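You operate a simulated robot arm through the tools that you are given. There is no shell and no other tool.

You run a simulated robot arm. Do the job below in one go: nothing can be reset, and whatever is moved stays where it is left.

## Task
Switch off, pull the tall cream glide cap, release the stay and fold the lid down.
Fine: the folding case; put the cap down between mixer and keyboard.

Only the result counts: the job must be done as asked and must still hold three seconds after the hand-in. Knocking over, shifting, dropping, spilling or breaking anything else fails it. A push-on lid holds only when it is set on centred and level and pressed home; a screw cap is set on level and turned clockwise until tight. Flat cloth is picked up by pressing the open fingertips on it (5 to 10 N) and closing them slowly along it; thin cloth reads only 2 to 8 mm in the jaws.

## Robot
A 7-joint arm with a two-finger parallel gripper, fixed in place. Base frame: the origin is on the floor under the middle of its stand, x ahead of it, y to its left, z up; the work surface is at about z = 740. Lengths are in mm, angles in rad, forces in N, time in s.
It reaches about 1479 mm from its shoulder. Its first joint turns from -2.897 to 2.897 rad. Payload 4.4 kg.
Tool frame: the origin (TCP) lies between the finger pads and is the grasp point; the fingertips stand 23 mm ahead of it; z points along the fingers, y is the line along which they close. The gripper opens to 94 mm. The fingers are 38 mm wide and 10 mm thick; the gripper's body (54 by 96 mm) begins 39 mm behind the TCP.
Orientation is told as [roll, pitch, yaw] about the base's x, y, z axes, in that order, counted from this pose: with the fingers straight down and closing along the base's y, the tool's x points along the base's -x, its y along +y and its z along -z.

## Interface
- The arm moves only by the tool arm_command. Its argument "steps" is one flat list of numbers, 7 for each row, row after row: the turn, a rotation vector about the base's x, y, z in rad, then the shift along the base's x, y, z in m, then the gripper command, from -1 (shut) to 1 (fully open), values between in proportion. In form: [wx, wy, wz, dx, dy, dz, fingers, wx, wy, wz, dx, dy, dz, fingers, ...]. A call has 1 to 20 rows; each row is the pose to reach, as a shift and turn from the pose commanded when the call began. Each row takes 0.2 s and may step no farther than 50 mm and 0.15 rad from the row before; otherwise, or with a gripper value out of range, the whole call is refused. Where a pose cannot be reached the arm comes as near as it can. A force on the tool above 70 N (or 10 N above the force at the start of the call, whichever is more), or a blocked arm, ends the call early, and 0.2 s more pass. Each finger travels about 72 mm/s and halts on what it meets, pressing with about 26 N; the grip force reading is that of the motor and also rises with nothing between the fingers. The clock runs only during rows and for 0.2 s after the last one: add rows that repeat a pose to give the fingers time. The reply holds the time, the measured pose of the TCP, the force on the tool along the base axes, the opening and the grip force, in the units named above and with some noise, with the torque about the TCP (base axes, N m) and any sound that the robot's microphone picked up.
- Cameras (640 x 400 px; columns grow to the right, rows downward): "scene" is fixed at [219.6, -497.9, 1543.9]; the picture's right is [0.73, -0.68, 0.00], its down [-0.43, -0.47, -0.77] and it looks along [0.52, 0.56, -0.64] (base axes); focal length 214 px, centre (320, 200). "wrist" rides on the gripper at [86, 16, -75] in the tool frame; the picture's right is [-0.18, 0.98, 0.00], its down [-0.58, -0.11, -0.81] and it looks along [-0.79, -0.15, 0.59] (tool axes); focal length 243 px, centre (320, 200). There is no depth. A picture from a camera that has moved, and an enlarged one, comes with that camera's place and axes in the base frame and with its lens.
- camera(camera): a new picture of that camera. No time passes.
- inspect(camera, box): a new picture of the part [left, top, right, bottom] of that camera's present view, enlarged. No time passes.
- job_done(): hands the job in; it is judged then, once.

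Nothing tells you positions but the pictures and the camera data. Unless the task says otherwise, let go and move clear before handing in.

The tools are called after ">>>" as a command line: name --argument value ..., lists and objects as JSON in quotes. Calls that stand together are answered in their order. arm_command: Moves the arm, as the interface text tells. Its arguments: {"type":"object","properties":{"steps":{"type":"array"}},"required":["steps"]} The other tools are called the same way: camera (camera) takes a picture; inspect (camera, box) takes an enlarged picture of a part of a camera's view; job_done () hands the job in.

At the start:

```text
clock: 0.0
position: [661.2, 228.5, 1318.3]
tcp_rot: [-0.001, -0.001, 0.0]
ft_force: [0.0, 0.4, 0.8]
torque: [0.04, -0.07, 0.04]
opening: 94.0
finger_force: 0.0
```

scene: 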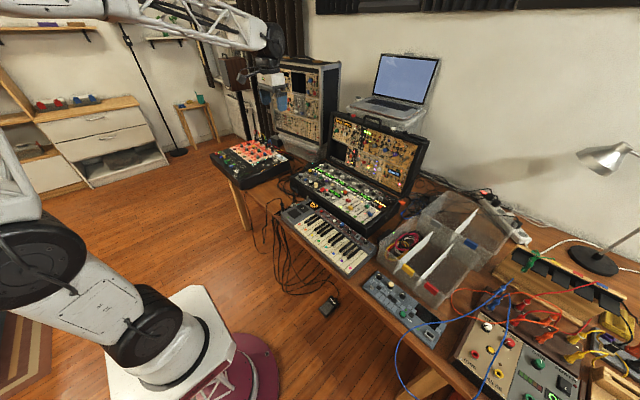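
wrist: 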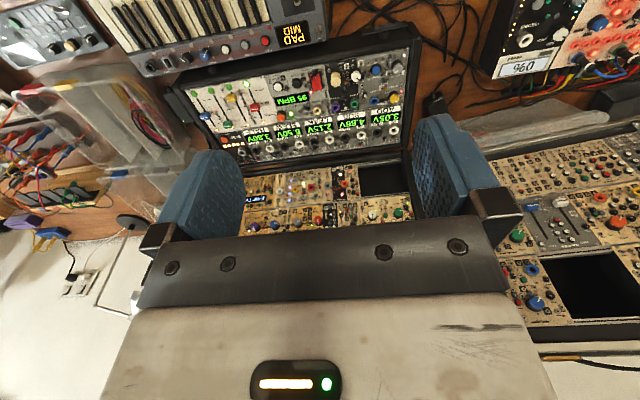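

The scene shows a table with a folding synth case (lid open) in the middle, a keyboard in front of it and a mixer (red knobs) to its left. I'll look closer at the case before moving.

>>> inspect --camera "scene" --box '[260, 90, 440, 280]'

>>> inspect --camera "wrist" --box '[160, 20, 440, 240]'

>>> inspect --camera "scene" --box '[280, 140, 410, 240]'

```text
2.11 times, centred on (350, 185) of scene
camera zoom: at [219.6, -497.9, 1543.9], right [0.73, -0.68, 0.0], down [-0.43, -0.47, -0.77], along [0.52, 0.56, -0.64], focal length 452 px, centre (257, 232)
```

zoom: 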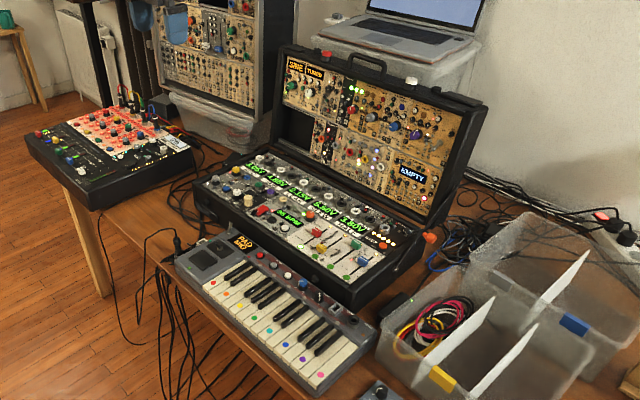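

```text
1.82 times, centred on (300, 130) of wrist
camera zoom: at [573.8, 245.1, 1393.3], right [0.18, 0.98, 0.0], down [0.58, -0.11, 0.81], along [0.79, -0.15, -0.59], focal length 441 px, centre (356, 327)
```

zoom: 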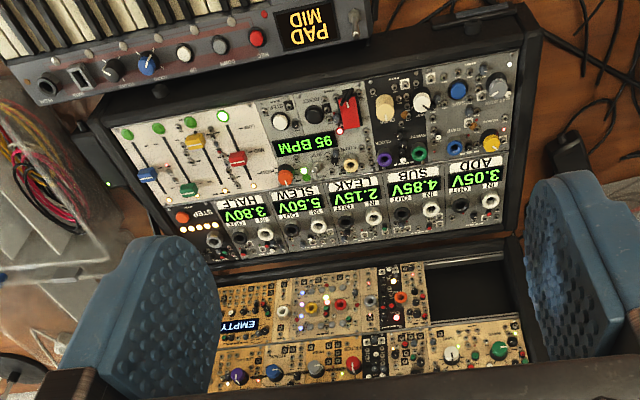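

```text
4.00 times, centred on (345, 190) of scene
camera zoom: at [219.6, -497.9, 1543.9], right [0.73, -0.68, 0.0], down [-0.43, -0.47, -0.77], along [0.52, 0.56, -0.64], focal length 858 px, centre (220, 240)
```

zoom: 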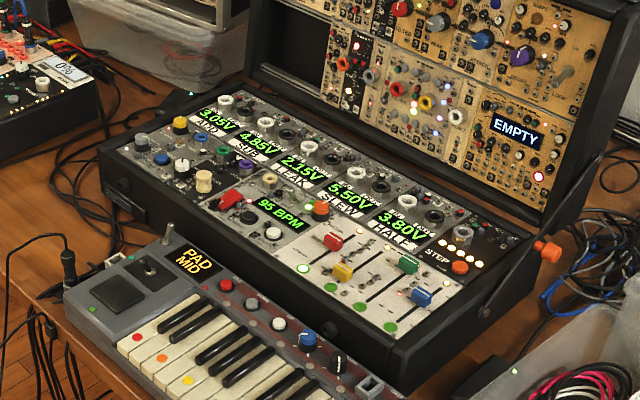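

The open case has a red switch, a tall cream knob cap and an orange stay knob at its right side. I'll take closer views of these details and of the devices around it.

>>> inspect --camera "scene" --box '[310, 170, 370, 208]'

>>> inspect --camera "scene" --box '[370, 170, 440, 240]'

>>> inspect --camera "scene" --box '[200, 130, 310, 200]'

>>> inspect --camera "scene" --box '[310, 90, 430, 170]'

>>> inspect --camera "wrist" --box '[270, 50, 400, 130]'

>>> inspect --camera "wrist" --box '[400, 0, 640, 150]'

```text
10.53 times, centred on (340, 189) of scene
camera zoom: at [219.6, -497.9, 1543.9], right [0.73, -0.68, 0.0], down [-0.43, -0.47, -0.77], along [0.52, 0.56, -0.64], focal length 2258 px, centre (110, 316)
```

zoom: 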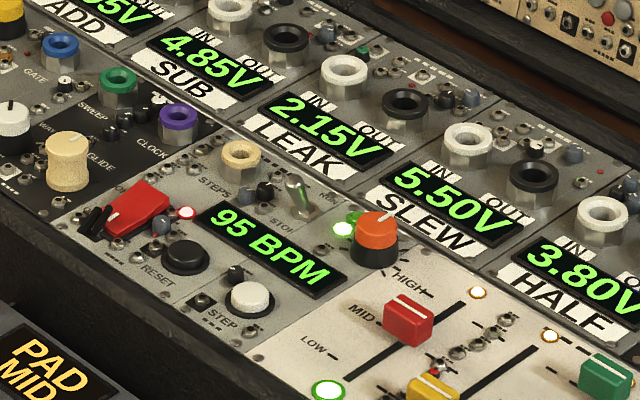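

```text
5.71 times, centred on (405, 205) of scene
camera zoom: at [219.6, -497.9, 1543.9], right [0.73, -0.68, 0.0], down [-0.43, -0.47, -0.77], along [0.52, 0.56, -0.64], focal length 1226 px, centre (-166, 171)
```

zoom: 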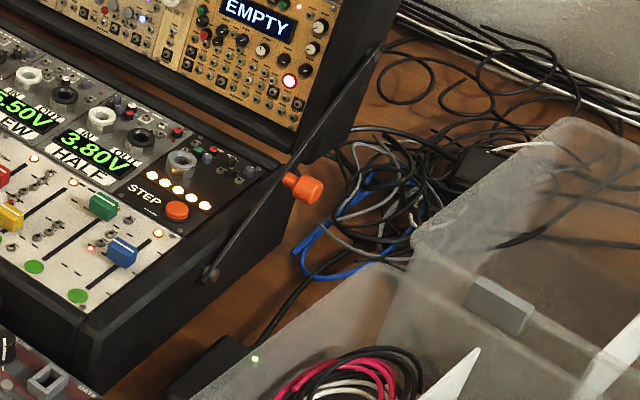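

```text
5.71 times, centred on (255, 165) of scene
camera zoom: at [219.6, -497.9, 1543.9], right [0.73, -0.68, 0.0], down [-0.43, -0.47, -0.77], along [0.52, 0.56, -0.64], focal length 1226 px, centre (691, 400)
```

zoom: 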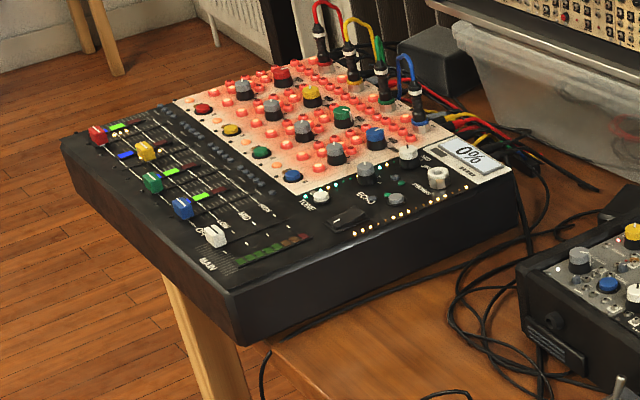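

```text
5.00 times, centred on (370, 130) of scene
camera zoom: at [219.6, -497.9, 1543.9], right [0.73, -0.68, 0.0], down [-0.43, -0.47, -0.77], along [0.52, 0.56, -0.64], focal length 1072 px, centre (70, 550)
```

zoom: 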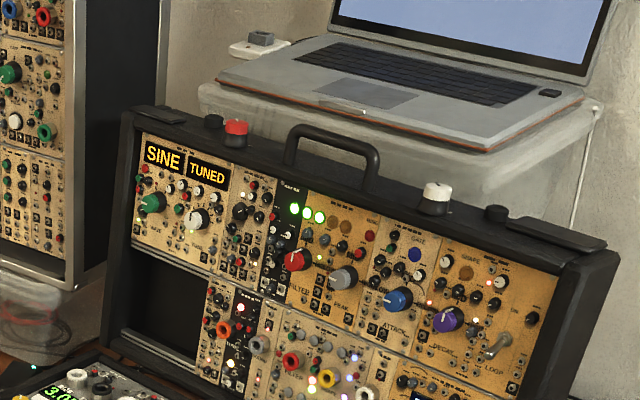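

```text
4.92 times, centred on (335, 90) of wrist
camera zoom: at [573.8, 245.1, 1393.3], right [0.18, 0.98, 0.0], down [0.58, -0.11, 0.81], along [0.79, -0.15, -0.59], focal length 1194 px, centre (246, 742)
```

zoom: 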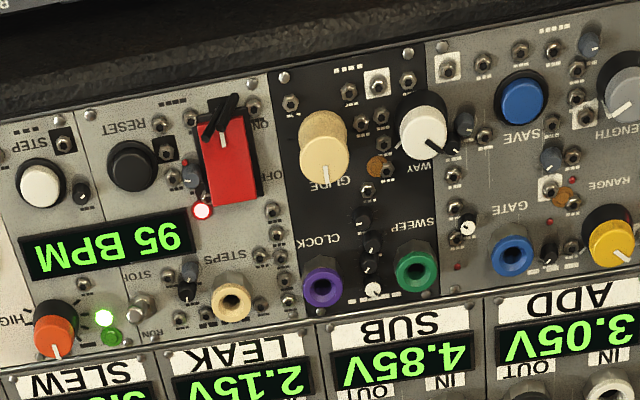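

```text
2.67 times, centred on (520, 75) of wrist
camera zoom: at [573.8, 245.1, 1393.3], right [0.18, 0.98, 0.0], down [0.58, -0.11, 0.81], along [0.79, -0.15, -0.59], focal length 647 px, centre (-213, 533)
```

zoom: 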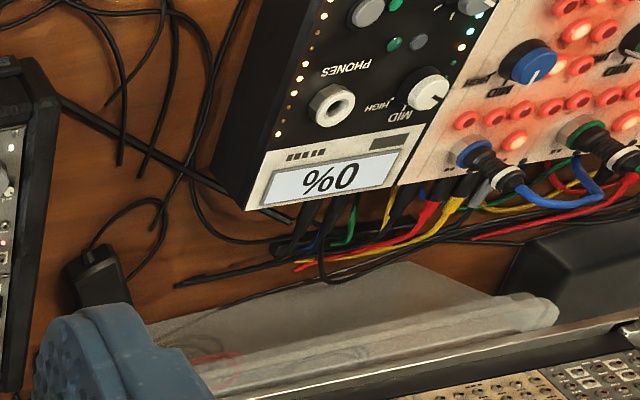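

The red lever switch is labelled ON toward the front and OFF toward the hinge, and the cream GLIDE cap sits beside it. I'll bring the wrist camera closer, staying well clear, to measure them.

>>> arm_command --steps '[0, 0, 0, 0.004, -0.019, -0.04, 1, 0, 0, 0, 0.008, -0.038, -0.08, 1, 0, 0, 0, 0.012, -0.057, -0.12, 1, 0, 0, 0, 0.016, -0.076, -0.16, 1, 0, 0, 0, 0.02, -0.095, -0.2, 1, 0, 0, 0, 0.025, -0.114, -0.24, 1, 0, 0, 0, 0.025, -0.114, -0.24, 1]'

>>> camera --camera "wrist"

>>> camera --camera "scene"

```text
clock: 1.6
position: [686.8, 114.4, 1077.6]
tcp_rot: [0.0, 0.003, -0.002]
ft_force: [0.5, 0.0, 0.5]
torque: [0.02, -0.02, 0.01]
opening: 93.5
finger_force: 0.2
```

```text
taken
camera wrist: at [599.6, 131.3, 1152.5], right [0.18, 0.98, 0.0], down [0.58, -0.11, 0.81], along [0.79, -0.15, -0.59], focal length 243 px, centre (320, 200)
```

wrist: 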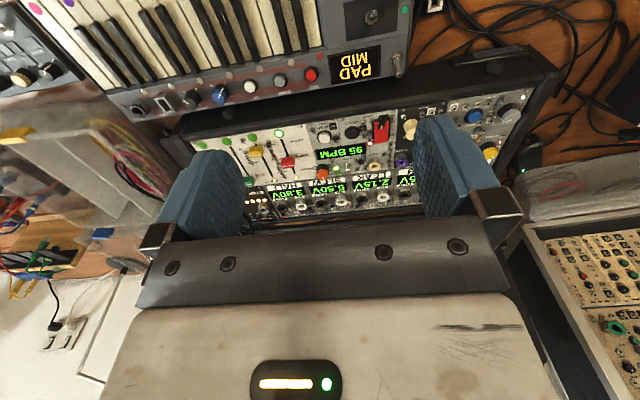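

```text
taken
```

scene: 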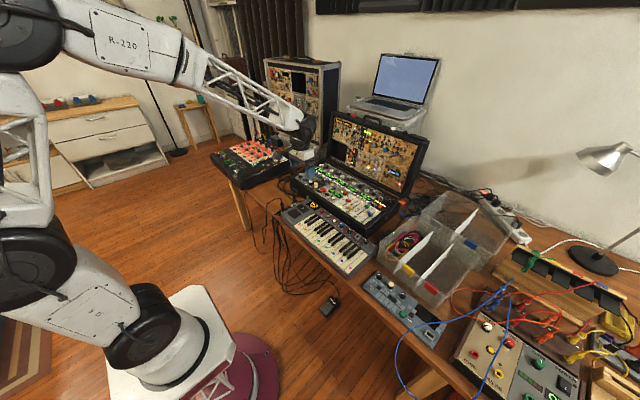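

Panel seen close between the fingers. I'll enlarge the switch, cap and surroundings.

>>> inspect --camera "wrist" --box '[340, 90, 430, 170]'

>>> inspect --camera "wrist" --box '[230, 90, 560, 230]'

>>> inspect --camera "scene" --box '[320, 180, 345, 200]'

```text
5.00 times, centred on (385, 130) of wrist
camera zoom: at [599.6, 131.3, 1152.5], right [0.18, 0.98, 0.0], down [0.58, -0.11, 0.81], along [0.79, -0.15, -0.59], focal length 1213 px, centre (-5, 550)
```

zoom: 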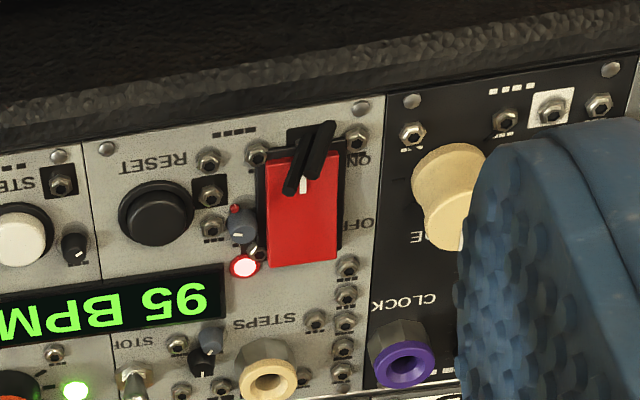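

```text
1.94 times, centred on (395, 160) of wrist
camera zoom: at [599.6, 131.3, 1152.5], right [0.18, 0.98, 0.0], down [0.58, -0.11, 0.81], along [0.79, -0.15, -0.59], focal length 470 px, centre (174, 278)
```

zoom: 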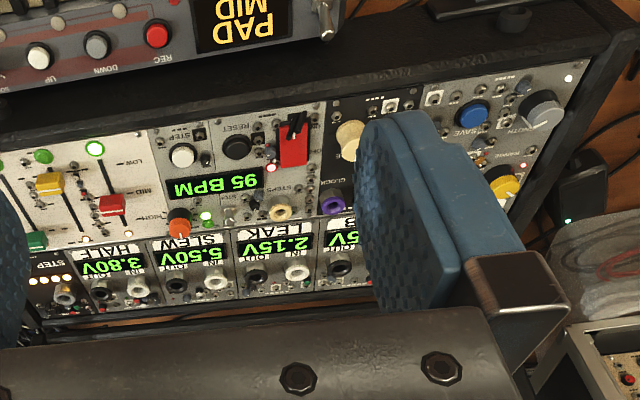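

```text
16.00 times, centred on (332, 190) of scene
camera zoom: at [219.6, -497.9, 1543.9], right [0.73, -0.68, 0.0], down [-0.43, -0.47, -0.77], along [0.52, 0.56, -0.64], focal length 3432 px, centre (120, 360)
```

zoom: 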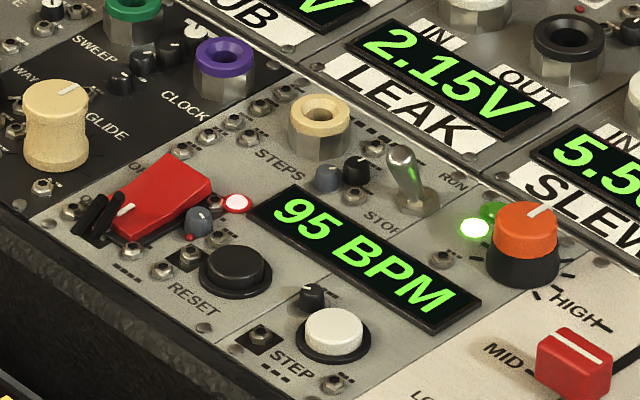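

I'll move nearer with the cap and rocker between the fingers in view, to measure heights and see what the black bars at the rocker are.

>>> arm_command --steps '[0, 0, 0, 0.01, 0.035, -0.02, 1, 0, 0, 0, 0.02, 0.07, -0.04, 1, 0, 0, 0, 0.03, 0.105, -0.06, 1, 0, 0, 0, 0.033, 0.12, -0.08, 1, 0, 0, 0, 0.033, 0.12, -0.08, 1]'

>>> camera --camera "wrist"

>>> inspect --camera "wrist" --box '[220, 100, 420, 225]'

>>> inspect --camera "wrist" --box '[240, 110, 340, 180]'

```text
clock: 2.8
position: [718.6, 236.3, 998.3]
tcp_rot: [-0.001, 0.0, 0.001]
ft_force: [-0.1, -1.3, 0.1]
torque: [0.02, 0.01, 0.0]
opening: 94.0
finger_force: 0.1
```

```text
taken
camera wrist: at [631.1, 252.4, 1073.8], right [0.18, 0.98, 0.0], down [0.58, -0.11, 0.81], along [0.79, -0.15, -0.59], focal length 243 px, centre (320, 200)
```

wrist: 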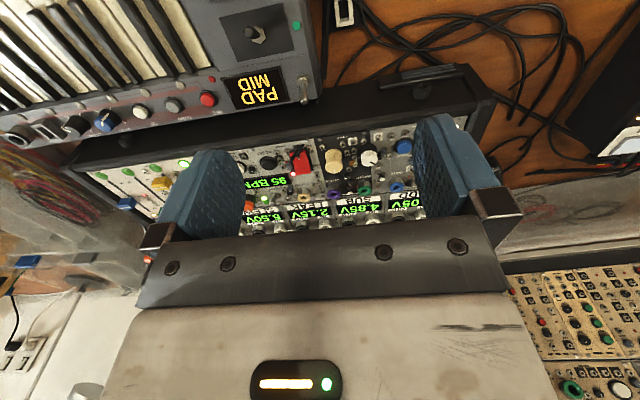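

```text
3.20 times, centred on (320, 162) of wrist
camera zoom: at [631.1, 252.4, 1073.8], right [0.18, 0.98, 0.0], down [0.58, -0.11, 0.81], along [0.79, -0.15, -0.59], focal length 776 px, centre (320, 320)
```

zoom: 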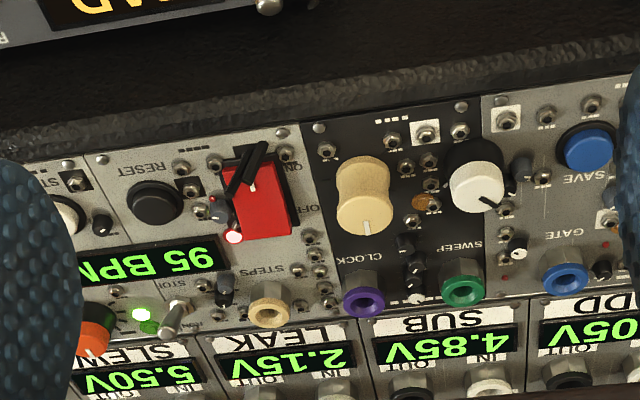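

```text
5.71 times, centred on (290, 145) of wrist
camera zoom: at [631.1, 252.4, 1073.8], right [0.18, 0.98, 0.0], down [0.58, -0.11, 0.81], along [0.79, -0.15, -0.59], focal length 1386 px, centre (491, 514)
```

zoom: 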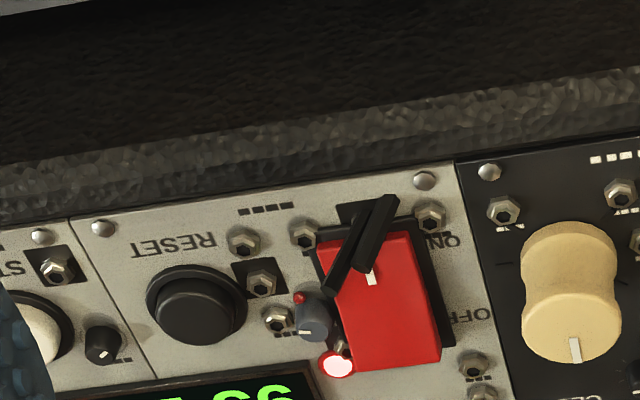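

The rocker's hinge-side end is the raised one (at about x 879, y 183, z 839), so pressing that end down gives OFF. I'll check my fingertip shape before planning the press.

>>> inspect --camera "wrist" --box '[130, 100, 300, 260]'

>>> inspect --camera "wrist" --box '[380, 90, 540, 270]'

>>> inspect --camera "scene" --box '[270, 120, 350, 190]'

```text
2.50 times, centred on (215, 180) of wrist
camera zoom: at [631.1, 252.4, 1073.8], right [0.18, 0.98, 0.0], down [0.58, -0.11, 0.81], along [0.79, -0.15, -0.59], focal length 606 px, centre (582, 250)
```

zoom: 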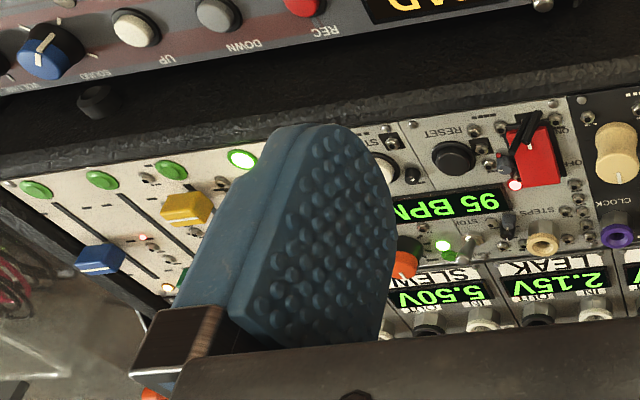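

```text
2.22 times, centred on (460, 180) of wrist
camera zoom: at [631.1, 252.4, 1073.8], right [0.18, 0.98, 0.0], down [0.58, -0.11, 0.81], along [0.79, -0.15, -0.59], focal length 539 px, centre (9, 244)
```

zoom: 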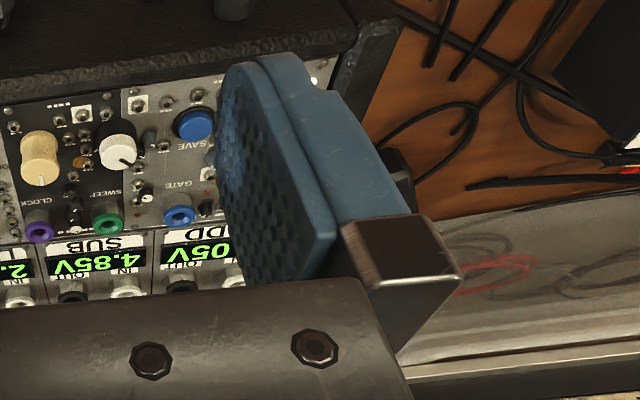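

```text
5.71 times, centred on (310, 155) of scene
camera zoom: at [219.6, -497.9, 1543.9], right [0.73, -0.68, 0.0], down [-0.43, -0.47, -0.77], along [0.52, 0.56, -0.64], focal length 1226 px, centre (377, 457)
```

zoom: 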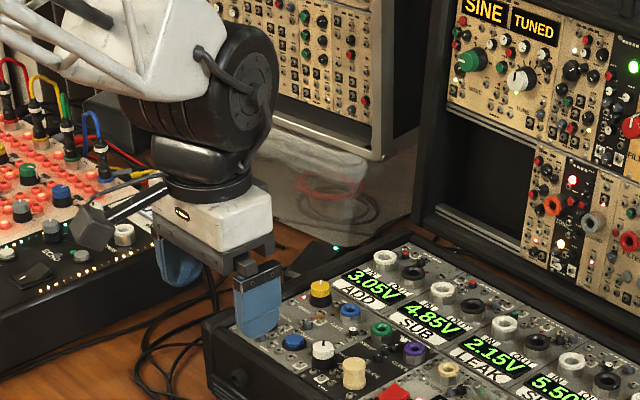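

The fingertips are rounded paddles. I'll close them, tilt slightly so that the rear corner leads, and hover above the rocker's raised end.

>>> arm_command --steps '[0, -0.06, 0, 0.031, -0.01, -0.018, -1, 0, -0.12, 0, 0.062, -0.02, -0.036, -1, 0, -0.18, 0, 0.093, -0.03, -0.054, -1, 0, -0.24, 0, 0.124, -0.04, -0.072, -1, 0, -0.3, 0, 0.157, -0.052, -0.093, -1, 0, -0.3, 0, 0.157, -0.052, -0.093, -1]'

>>> inspect --camera "wrist" --box '[220, 0, 420, 240]'

>>> inspect --camera "scene" --box '[300, 140, 380, 210]'

```text
clock: 4.2
position: [876.7, 180.7, 904.8]
tcp_rot: [0.001, -0.302, 0.001]
ft_force: [0.1, -0.1, -0.2]
torque: [0.02, 0.01, 0.01]
opening: 0.0
finger_force: 26.4
```

```text
1.67 times, centred on (320, 120) of wrist
camera zoom: at [770.9, 198.5, 951.1], right [0.18, 0.98, 0.05], down [0.32, -0.11, 0.94], along [0.93, -0.15, -0.33], focal length 404 px, centre (320, 333)
```

zoom: 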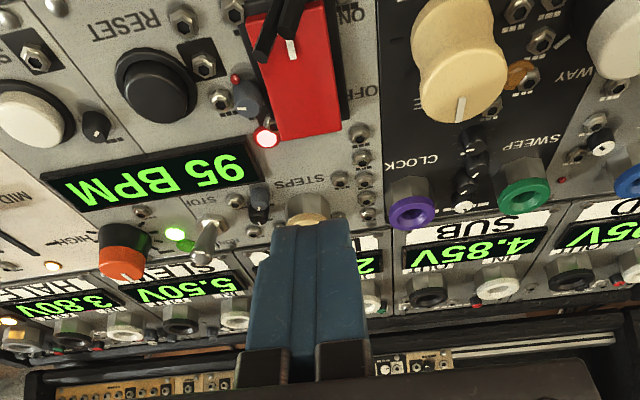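

```text
5.71 times, centred on (340, 175) of scene
camera zoom: at [219.6, -497.9, 1543.9], right [0.73, -0.68, 0.0], down [-0.43, -0.47, -0.77], along [0.52, 0.56, -0.64], focal length 1226 px, centre (206, 343)
```

zoom: 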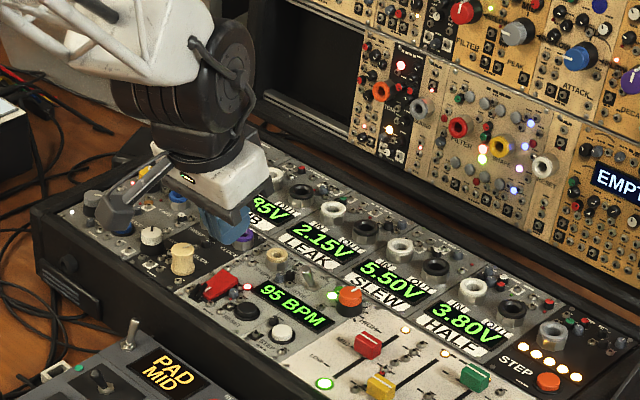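

The tip is centred over the rocker's raised end with about 40 mm to go. I'll lower close to it first.

>>> arm_command --steps '[0, 0, 0, 0, 0.0015, -0.012, -1, 0, 0, 0, 0, 0.0015, -0.024, -1, 0, 0, 0, 0, 0.0015, -0.034, -1, 0, 0, 0, 0, 0.0015, -0.036, -1, 0, 0, 0, 0, 0.0015, -0.036, -1]'

>>> inspect --camera "wrist" --box '[220, 0, 420, 240]'

>>> inspect --camera "scene" --box '[310, 165, 360, 205]'

```text
clock: 5.4
position: [876.7, 183.3, 869.3]
tcp_rot: [0.001, -0.302, 0.0]
ft_force: [-0.4, -0.3, 0.3]
torque: [-0.01, -0.01, 0.0]
opening: 0.1
finger_force: 25.7
```

```text
1.67 times, centred on (320, 120) of wrist
camera zoom: at [770.5, 200.0, 915.2], right [0.18, 0.98, 0.05], down [0.32, -0.11, 0.94], along [0.93, -0.15, -0.33], focal length 404 px, centre (320, 333)
```

zoom: 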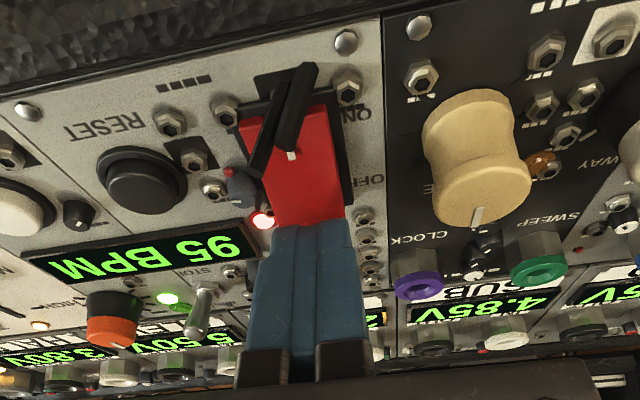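

```text
10.00 times, centred on (335, 185) of scene
camera zoom: at [219.6, -497.9, 1543.9], right [0.73, -0.68, 0.0], down [-0.43, -0.47, -0.77], along [0.52, 0.56, -0.64], focal length 2145 px, centre (170, 350)
```

zoom: 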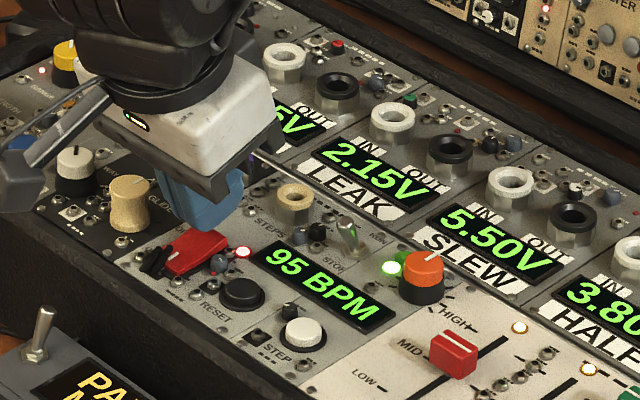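

The tip overlaps the raised end about 7 mm inside its edge. I'll press down in small steps and watch the force.

>>> arm_command --steps '[0, 0, 0, 0, 0, -0.002, -1, 0, 0, 0, 0, 0, -0.004, -1, 0, 0, 0, 0, 0, -0.006, -1, 0, 0, 0, 0, 0, -0.007, -1]'

>>> inspect --camera "wrist" --box '[220, 0, 420, 240]'

```text
clock: 6.4
position: [874.8, 183.6, 863.3]
tcp_rot: [0.001, -0.302, 0.001]
ft_force: [0.1, -2.2, 17.2]
torque: [-0.06, 0.15, 0.1]
opening: 0.1
finger_force: 26.0
heard: click
```

```text
1.67 times, centred on (320, 120) of wrist
camera zoom: at [770.3, 200.5, 909.5], right [0.18, 0.98, 0.06], down [0.31, -0.11, 0.94], along [0.93, -0.15, -0.33], focal length 404 px, centre (320, 333)
```

zoom: 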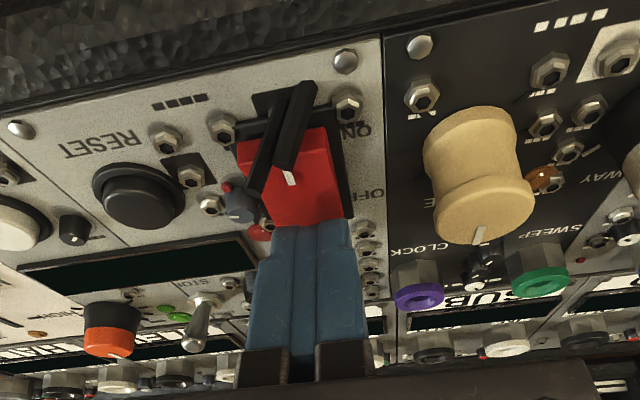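

A click came and all displays and LEDs went dark: the switch is off. I'll lift straight off and check that it stays off.

>>> arm_command --steps '[0, 0, 0, 0, 0, 0.01, -1, 0, 0, 0, 0, 0, 0.03, -1, 0, 0, 0, 0, 0, 0.06, -1, 0, 0.1, 0, 0, 0, 0.1, -1, 0, 0.2, 0, -0.02, 0.01, 0.14, -1, 0, 0.302, 0, -0.06, 0.02, 0.16, -1, 0, 0.302, 0, -0.06, 0.02, 0.16, -1]'

>>> camera --camera "scene"

>>> inspect --camera "scene" --box '[280, 140, 410, 240]'

>>> inspect --camera "wrist" --box '[220, 0, 420, 125]'

```text
clock: 8.0
position: [815.2, 202.6, 1021.8]
tcp_rot: [0.002, 0.003, -0.001]
ft_force: [0.7, -0.6, 0.6]
torque: [0.0, 0.0, -0.01]
opening: 0.0
finger_force: 26.2
```

```text
taken
```

scene: 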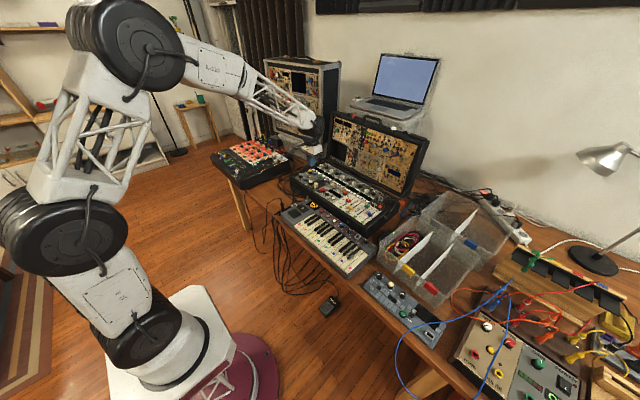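

```text
4.00 times, centred on (345, 190) of scene
camera zoom: at [219.6, -497.9, 1543.9], right [0.73, -0.68, 0.0], down [-0.43, -0.47, -0.77], along [0.52, 0.56, -0.64], focal length 858 px, centre (220, 240)
```

zoom: 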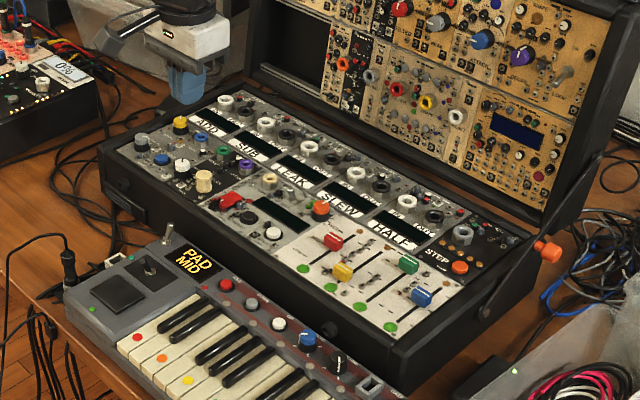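

```text
3.20 times, centred on (320, 62) of wrist
camera zoom: at [728.7, 220.1, 1096.7], right [0.18, 0.98, 0.0], down [0.58, -0.11, 0.8], along [0.79, -0.15, -0.59], focal length 776 px, centre (320, 640)
```

zoom: 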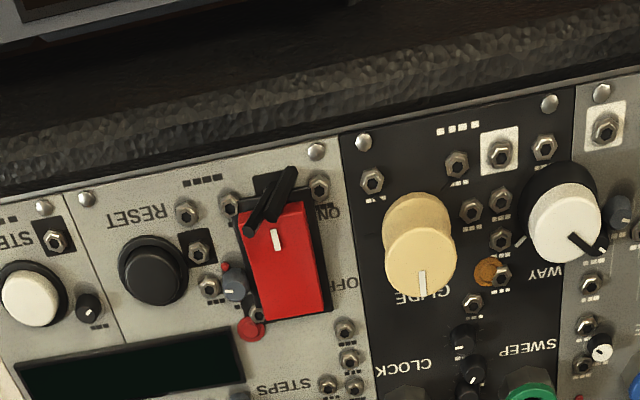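

Everything stays dark, so the switch is off. Next is the cream cap, at about (861.5, 228.5) with its top near z 849; I'll hover over it with the fingers pre-opened to about 34 mm.

>>> arm_command --steps '[0, 0, 0, 0.016, 0.008, -0.03, -0.28, 0, 0, 0, 0.032, 0.016, -0.06, -0.28, 0, 0, 0, 0.047, 0.0244, -0.09, -0.28, 0, 0, 0, 0.047, 0.0244, -0.117, -0.28, 0, 0, 0, 0.047, 0.0244, -0.117, -0.28]'

>>> inspect --camera "wrist" --box '[220, 0, 420, 240]'

>>> inspect --camera "scene" --box '[300, 150, 350, 200]'

```text
clock: 9.2
position: [863.9, 225.7, 906.0]
tcp_rot: [0.001, 0.003, 0.0]
ft_force: [0.6, 0.6, 0.2]
torque: [0.01, -0.03, -0.02]
opening: 33.6
finger_force: 0.1
```

```text
1.67 times, centred on (320, 120) of wrist
camera zoom: at [777.6, 243.5, 980.6], right [0.18, 0.98, 0.0], down [0.58, -0.11, 0.81], along [0.79, -0.15, -0.59], focal length 404 px, centre (320, 333)
```

zoom: 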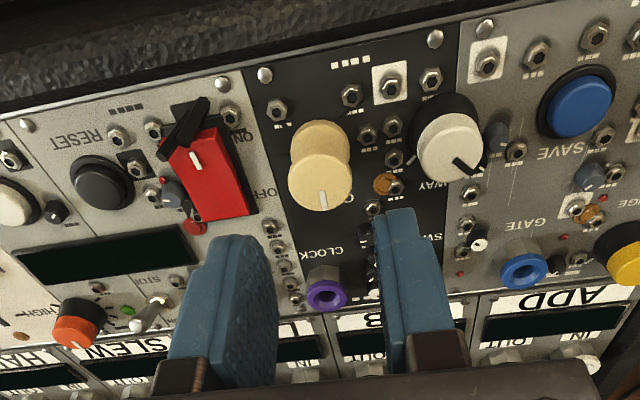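

```text
8.00 times, centred on (325, 175) of scene
camera zoom: at [219.6, -497.9, 1543.9], right [0.73, -0.68, 0.0], down [-0.43, -0.47, -0.77], along [0.52, 0.56, -0.64], focal length 1716 px, centre (280, 400)
```

zoom: 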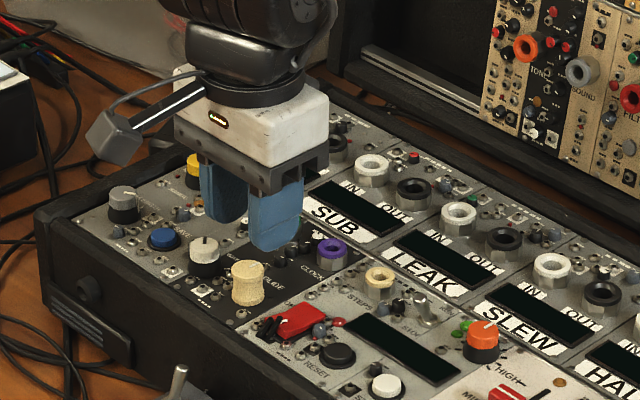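

The cap top projects to about (863, 228), right under the TCP at (863.6, 227.5). I'll lower around it.

>>> arm_command --steps '[0, 0, 0, 0, 0, -0.015, -0.28, 0, 0, 0, 0, 0, -0.03, -0.28, 0, 0, 0, 0, 0, -0.04, -0.28, 0, 0, 0, 0, 0, -0.046, -0.28, 0, 0, 0, 0, 0, -0.046, -0.28]'

>>> inspect --camera "wrist" --box '[220, 0, 420, 240]'

>>> inspect --camera "scene" --box '[300, 160, 350, 200]'

```text
clock: 10.4
position: [864.9, 227.2, 860.5]
tcp_rot: [0.0, 0.002, 0.0]
ft_force: [0.2, -1.0, -0.2]
torque: [-0.04, -0.02, -0.01]
opening: 33.9
finger_force: 0.0
```

```text
1.67 times, centred on (320, 120) of wrist
camera zoom: at [776.5, 243.8, 934.4], right [0.18, 0.98, 0.0], down [0.58, -0.11, 0.81], along [0.79, -0.15, -0.59], focal length 404 px, centre (320, 333)
```

zoom: 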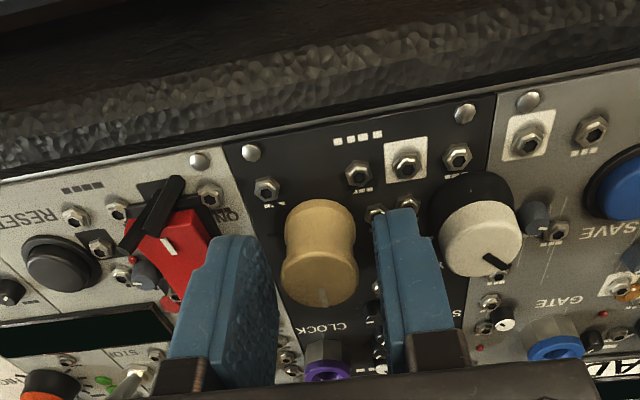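

```text
10.00 times, centred on (325, 180) of scene
camera zoom: at [219.6, -497.9, 1543.9], right [0.73, -0.68, 0.0], down [-0.43, -0.47, -0.77], along [0.52, 0.56, -0.64], focal length 2145 px, centre (270, 400)
```

zoom: 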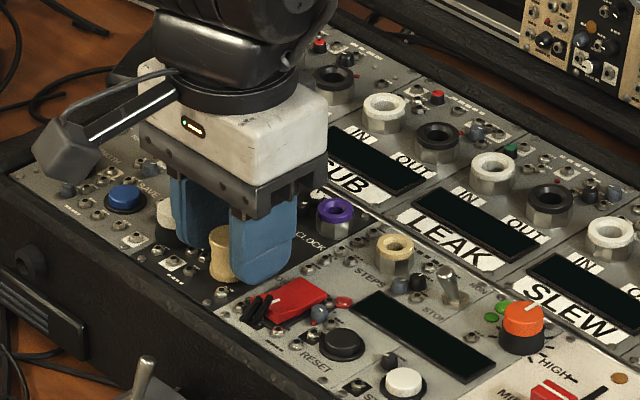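

The fingers straddle the cap evenly. I'll lower 2 mm more and close gradually.

>>> arm_command --steps '[0, 0, 0, 0, 0, -0.002, -0.28, 0, 0, 0, 0, 0, -0.002, -0.4, 0, 0, 0, 0, 0, -0.002, -0.5, 0, 0, 0, 0, 0, -0.002, -0.6, 0, 0, 0, 0, 0, -0.002, -1, 0, 0, 0, 0, 0, -0.002, -1]'

>>> inspect --camera "wrist" --box '[220, 0, 420, 240]'

```text
clock: 11.8
position: [864.1, 227.3, 858.3]
tcp_rot: [0.001, 0.001, 0.0]
ft_force: [-0.7, 0.3, -0.2]
torque: [0.0, -0.02, -0.03]
opening: 21.2
finger_force: 26.2
```

```text
1.67 times, centred on (320, 120) of wrist
camera zoom: at [776.7, 244.3, 932.5], right [0.18, 0.98, 0.0], down [0.58, -0.11, 0.81], along [0.79, -0.15, -0.59], focal length 404 px, centre (320, 333)
```

zoom: 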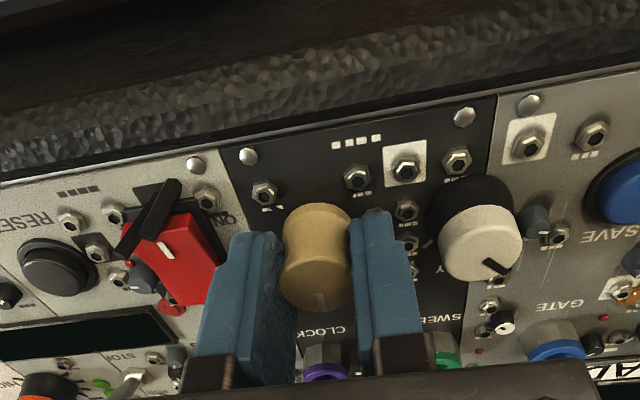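

Cap gripped at 21 mm with little side force. I'll pull straight up in small steps.

>>> arm_command --steps '[0, 0, 0, 0, 0, 0.002, -1, 0, 0, 0, 0, 0, 0.004, -1, 0, 0, 0, 0, 0, 0.006, -1, 0, 0, 0, 0, 0, 0.009, -1, 0, 0, 0, 0, 0, 0.012, -1]'

>>> inspect --camera "wrist" --box '[220, 0, 420, 240]'

>>> inspect --camera "scene" --box '[300, 160, 350, 200]'

```text
clock: 13.0
position: [862.7, 228.5, 870.5]
tcp_rot: [0.0, 0.002, 0.0]
ft_force: [-0.2, -0.1, 0.5]
torque: [0.0, -0.01, 0.0]
opening: 21.6
finger_force: 26.1
```

```text
1.67 times, centred on (320, 120) of wrist
camera zoom: at [775.8, 245.1, 944.8], right [0.18, 0.98, 0.0], down [0.58, -0.11, 0.81], along [0.79, -0.15, -0.59], focal length 404 px, centre (320, 333)
```

zoom: 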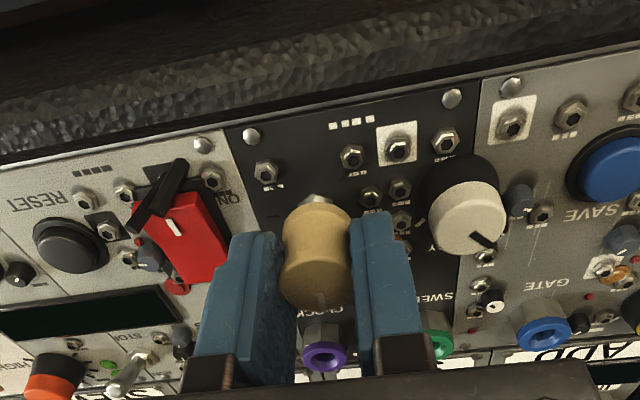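

```text
10.00 times, centred on (325, 180) of scene
camera zoom: at [219.6, -497.9, 1543.9], right [0.73, -0.68, 0.0], down [-0.43, -0.47, -0.77], along [0.52, 0.56, -0.64], focal length 2145 px, centre (270, 400)
```

zoom: 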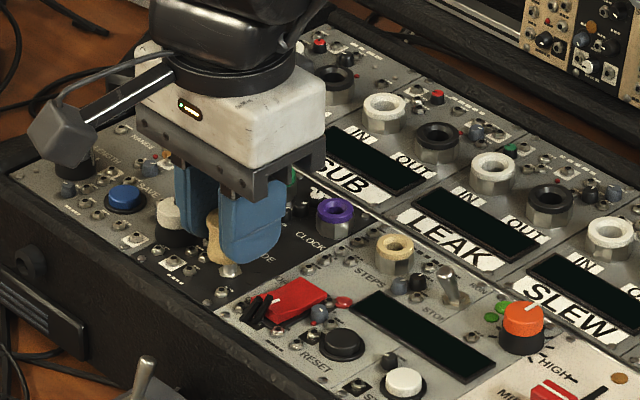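

The cap slides off its metal shaft freely. I'll raise it well clear and look for a bare spot on the table between the mixer and the keyboard.

>>> arm_command --steps '[0, 0, 0, 0, 0, 0.015, -1, 0, 0, 0, 0, 0, 0.04, -1, 0, 0, 0, 0, 0, 0.08, -1, 0, 0, 0, -0.03, 0, 0.11, -1, 0, 0, 0, -0.07, 0.02, 0.13, -1, 0, 0, 0, -0.11, 0.04, 0.15, -1, 0, 0, 0, -0.15, 0.06, 0.17, -1, 0, 0, 0, -0.19, 0.08, 0.19, -1, 0, 0, 0, -0.23, 0.1, 0.2, -1, 0, 0, 0, -0.27, 0.12, 0.2, -1, 0, 0, 0, -0.3, 0.14, 0.2, -1, 0, 0, 0, -0.3, 0.14, 0.2, -1]'

>>> camera --camera "wrist"

>>> camera --camera "scene"

>>> inspect --camera "scene" --box '[220, 150, 330, 230]'

```text
clock: 15.2
position: [608.8, 337.7, 938.5]
tcp_rot: [-0.1, 0.168, -0.025]
ft_force: [-0.3, -0.9, -0.4]
torque: [0.03, 0.0, 0.0]
opening: 21.3
finger_force: 26.0
stopped in row 11: the arm was blocked; the commanded pose is now the measured one
```

```text
taken
camera wrist: at [536.5, 364.9, 1024.5], right [0.19, 0.97, -0.13], down [0.71, -0.05, 0.7], along [0.68, -0.22, -0.7], focal length 243 px, centre (320, 200)
```

wrist: 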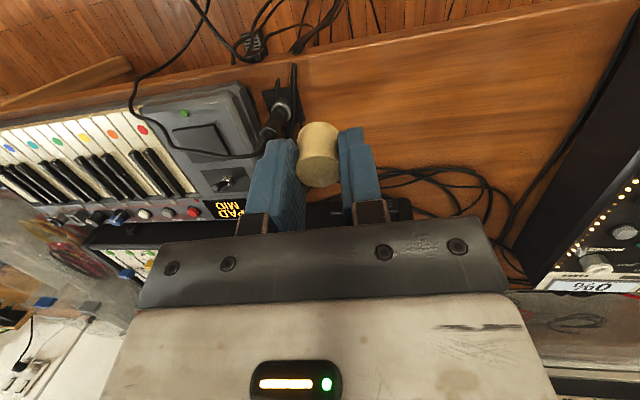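

```text
taken
```

scene: 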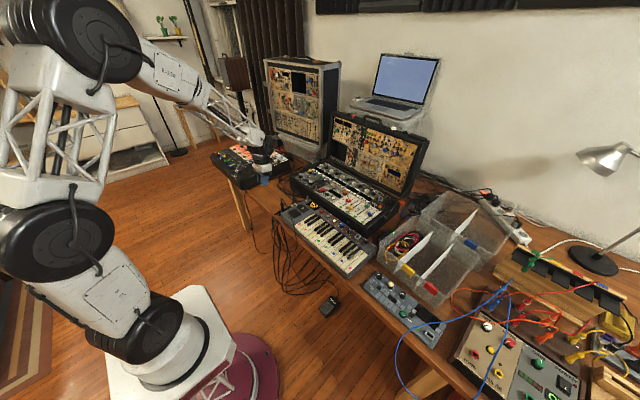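

```text
5.00 times, centred on (275, 190) of scene
camera zoom: at [219.6, -497.9, 1543.9], right [0.73, -0.68, 0.0], down [-0.43, -0.47, -0.77], along [0.52, 0.56, -0.64], focal length 1072 px, centre (545, 250)
```

zoom: 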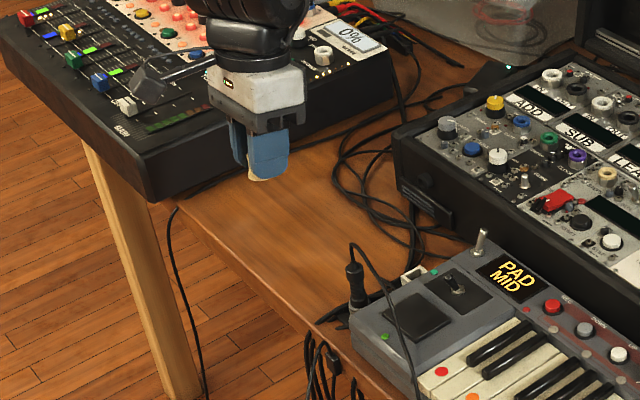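

The arm couldn't fold back that close to its base (no contact force; it just sagged and tilted), so I'll work farther out. The wood at about (700, 410) is bare and midway between mixer and keyboard; I'll level out above it.

>>> arm_command --steps '[0.02, -0.034, 0.003, 0.018, 0.014, 0.006, -1, 0.04, -0.068, 0.006, 0.036, 0.028, 0.01, -1, 0.06, -0.102, 0.01, 0.055, 0.043, 0.01, -1, 0.08, -0.136, 0.013, 0.073, 0.058, 0.0, -1, 0.098, -0.169, 0.0166, 0.091, 0.072, -0.01, -1, 0.098, -0.169, 0.0166, 0.091, 0.072, -0.02, -1, 0.098, -0.169, 0.0166, 0.091, 0.072, -0.02, -1]'

>>> camera --camera "wrist"

>>> inspect --camera "scene" --box '[220, 150, 330, 230]'

```text
clock: 16.8
position: [700.0, 413.2, 922.7]
tcp_rot: [0.005, -0.007, 0.005]
ft_force: [0.2, -1.0, -0.9]
torque: [0.01, -0.03, -0.01]
opening: 21.3
finger_force: 26.1
```

```text
taken
camera wrist: at [612.2, 429.6, 997.8], right [0.18, 0.98, 0.01], down [0.58, -0.11, 0.81], along [0.8, -0.14, -0.59], focal length 243 px, centre (320, 200)
```

wrist: 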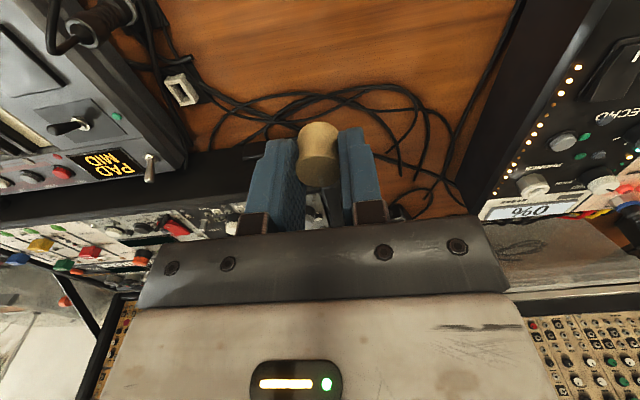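

```text
5.00 times, centred on (275, 190) of scene
camera zoom: at [219.6, -497.9, 1543.9], right [0.73, -0.68, 0.0], down [-0.43, -0.47, -0.77], along [0.52, 0.56, -0.64], focal length 1072 px, centre (545, 250)
```

zoom: 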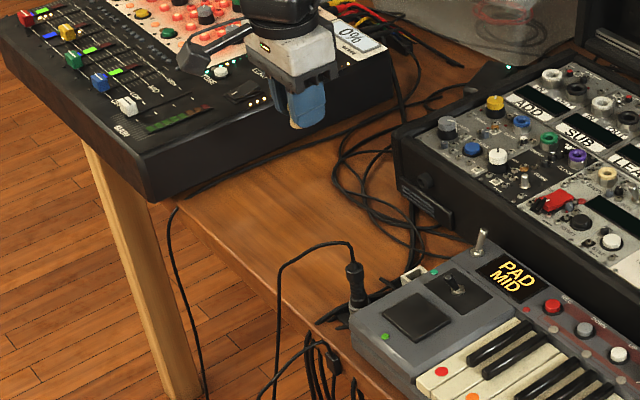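

Now level above bare wood, with the nearest cables about 55 mm farther back. I'll lower the cap to just above the table.

>>> arm_command --steps '[-0.004, 0.006, -0.004, 0, 0, -0.03, -1, -0.004, 0.006, -0.004, 0, 0, -0.06, -1, -0.004, 0.006, -0.004, 0, 0, -0.09, -1, -0.004, 0.006, -0.004, 0, 0, -0.115, -1, -0.004, 0.006, -0.004, 0, 0, -0.13, -1, -0.004, 0.006, -0.004, 0, 0, -0.135, -1, -0.004, 0.006, -0.004, 0, 0, -0.135, -1]'

>>> inspect --camera "wrist" --box '[220, 0, 420, 240]'

>>> inspect --camera "scene" --box '[250, 150, 310, 200]'

```text
clock: 18.4
position: [700.8, 411.7, 788.9]
tcp_rot: [-0.001, -0.002, -0.001]
ft_force: [0.7, 0.1, -1.1]
torque: [0.04, 0.01, -0.02]
opening: 21.2
finger_force: 26.0
```

```text
1.67 times, centred on (320, 120) of wrist
camera zoom: at [613.1, 428.8, 863.6], right [0.19, 0.98, 0.0], down [0.58, -0.11, 0.81], along [0.79, -0.15, -0.59], focal length 404 px, centre (320, 333)
```

zoom: 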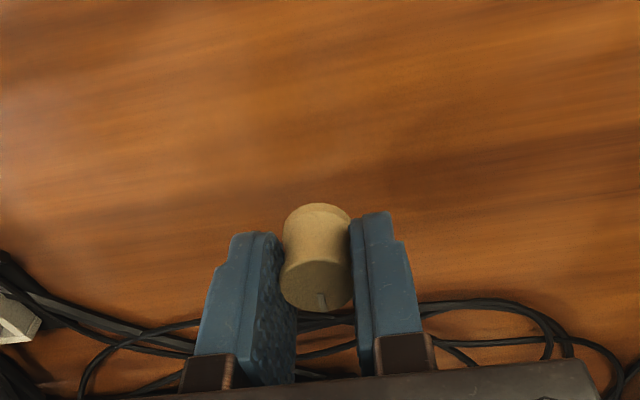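

```text
8.00 times, centred on (280, 175) of scene
camera zoom: at [219.6, -497.9, 1543.9], right [0.73, -0.68, 0.0], down [-0.43, -0.47, -0.77], along [0.52, 0.56, -0.64], focal length 1716 px, centre (640, 400)
```

zoom: 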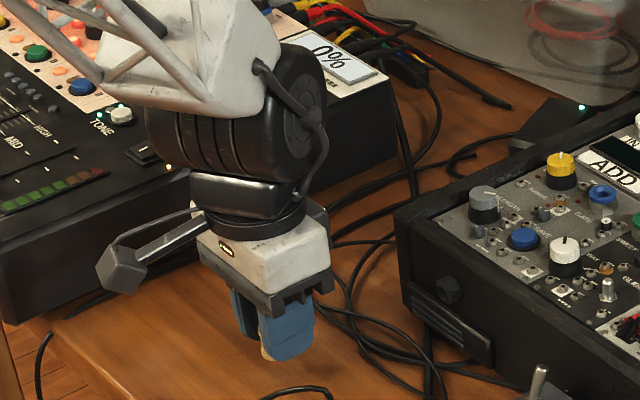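

About 15 mm to go. I'll lower in fine steps and stop at light contact.

>>> arm_command --steps '[0, 0, 0, 0, 0, -0.003, -1, 0, 0, 0, 0, 0, -0.006, -1, 0, 0, 0, 0, 0, -0.009, -1, 0, 0, 0, 0, 0, -0.011, -1, 0, 0, 0, 0, 0, -0.012, -1]'

>>> arm_command --steps '[0, 0, 0, 0, 0, -0.001, -1, 0, 0, 0, 0, 0, -0.002, -1]'

>>> inspect --camera "wrist" --box '[220, 0, 420, 240]'

```text
clock: 19.6
position: [700.5, 412.0, 775.9]
tcp_rot: [-0.001, -0.003, -0.001]
ft_force: [0.1, -0.2, 0.3]
torque: [-0.01, -0.03, -0.01]
opening: 21.3
finger_force: 25.9
```

```text
clock: 20.2
position: [700.7, 413.1, 773.8]
tcp_rot: [0.0, -0.002, -0.002]
ft_force: [-0.7, 0.1, 0.1]
torque: [0.01, 0.0, 0.01]
opening: 21.2
finger_force: 25.8
```

```text
1.67 times, centred on (320, 120) of wrist
camera zoom: at [612.9, 429.9, 849.4], right [0.19, 0.98, 0.0], down [0.58, -0.11, 0.81], along [0.79, -0.15, -0.59], focal length 404 px, centre (320, 333)
```

zoom: 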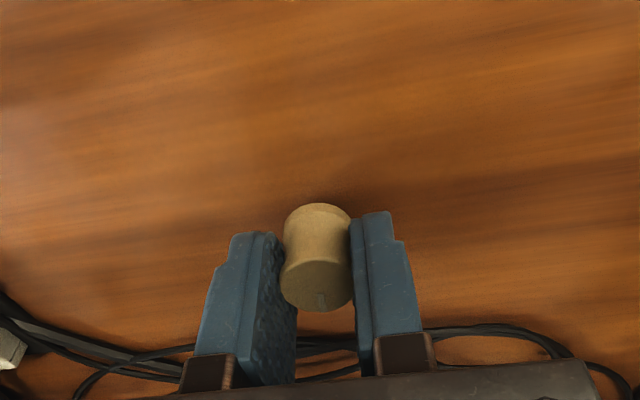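

>>> arm_command --steps '[0, 0, 0, 0, 0, -0.001, -1, 0, 0, 0, 0, 0, -0.002, -1]'

```text
clock: 20.8
position: [699.4, 412.4, 772.5]
tcp_rot: [-0.001, -0.002, -0.002]
ft_force: [0.3, -0.2, 0.2]
torque: [-0.01, 0.03, 0.0]
opening: 21.4
finger_force: 25.7
```

No contact yet at TCP z 772.5; I'll continue in 1 mm steps.

>>> arm_command --steps '[0, 0, 0, 0, 0, -0.001, -1, 0, 0, 0, 0, 0, -0.002, -1]'

>>> inspect --camera "scene" --box '[270, 180, 300, 205]'

```text
clock: 21.4
position: [698.7, 411.8, 770.7]
tcp_rot: [0.0, -0.002, -0.003]
ft_force: [0.4, -0.1, 0.7]
torque: [-0.04, 0.01, 0.02]
opening: 21.4
finger_force: 26.0
```

```text
16.00 times, centred on (285, 192) of scene
camera zoom: at [219.6, -497.9, 1543.9], right [0.73, -0.68, 0.0], down [-0.43, -0.47, -0.77], along [0.52, 0.56, -0.64], focal length 3432 px, centre (880, 320)
```

zoom: 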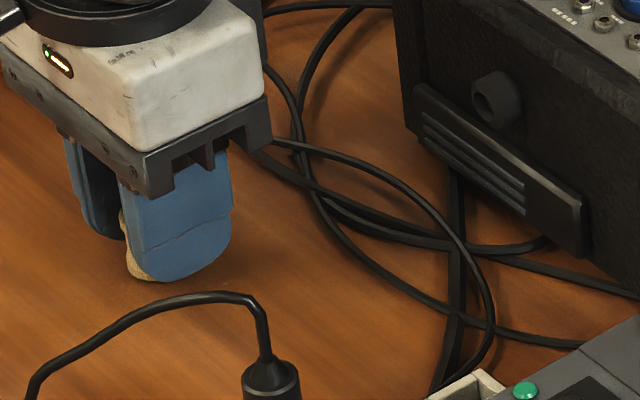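

>>> arm_command --steps '[0, 0, 0, 0, 0, -0.001, -1, 0, 0, 0, 0, 0, -0.002, -1]'

```text
clock: 22.0
position: [700.3, 411.8, 767.8]
tcp_rot: [0.0, -0.002, -0.003]
ft_force: [0.0, -0.4, -0.4]
torque: [-0.01, -0.02, -0.01]
opening: 21.3
finger_force: 26.2
```

>>> arm_command --steps '[0, 0, 0, 0, 0, -0.001, -1, 0, 0, 0, 0, 0, -0.001, -1]'

>>> inspect --camera "wrist" --box '[270, 80, 370, 200]'

```text
clock: 22.6
position: [699.6, 414.5, 768.0]
tcp_rot: [0.0, -0.001, -0.001]
ft_force: [-0.3, -1.6, 3.2]
torque: [0.0, 0.04, 0.0]
opening: 21.2
finger_force: 25.7
```

```text
3.33 times, centred on (320, 140) of wrist
camera zoom: at [613.3, 430.2, 842.7], right [0.19, 0.98, 0.0], down [0.58, -0.11, 0.81], along [0.79, -0.15, -0.59], focal length 809 px, centre (320, 400)
```

zoom: 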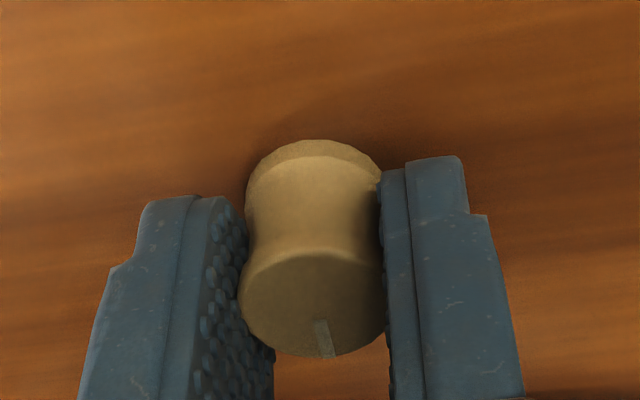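

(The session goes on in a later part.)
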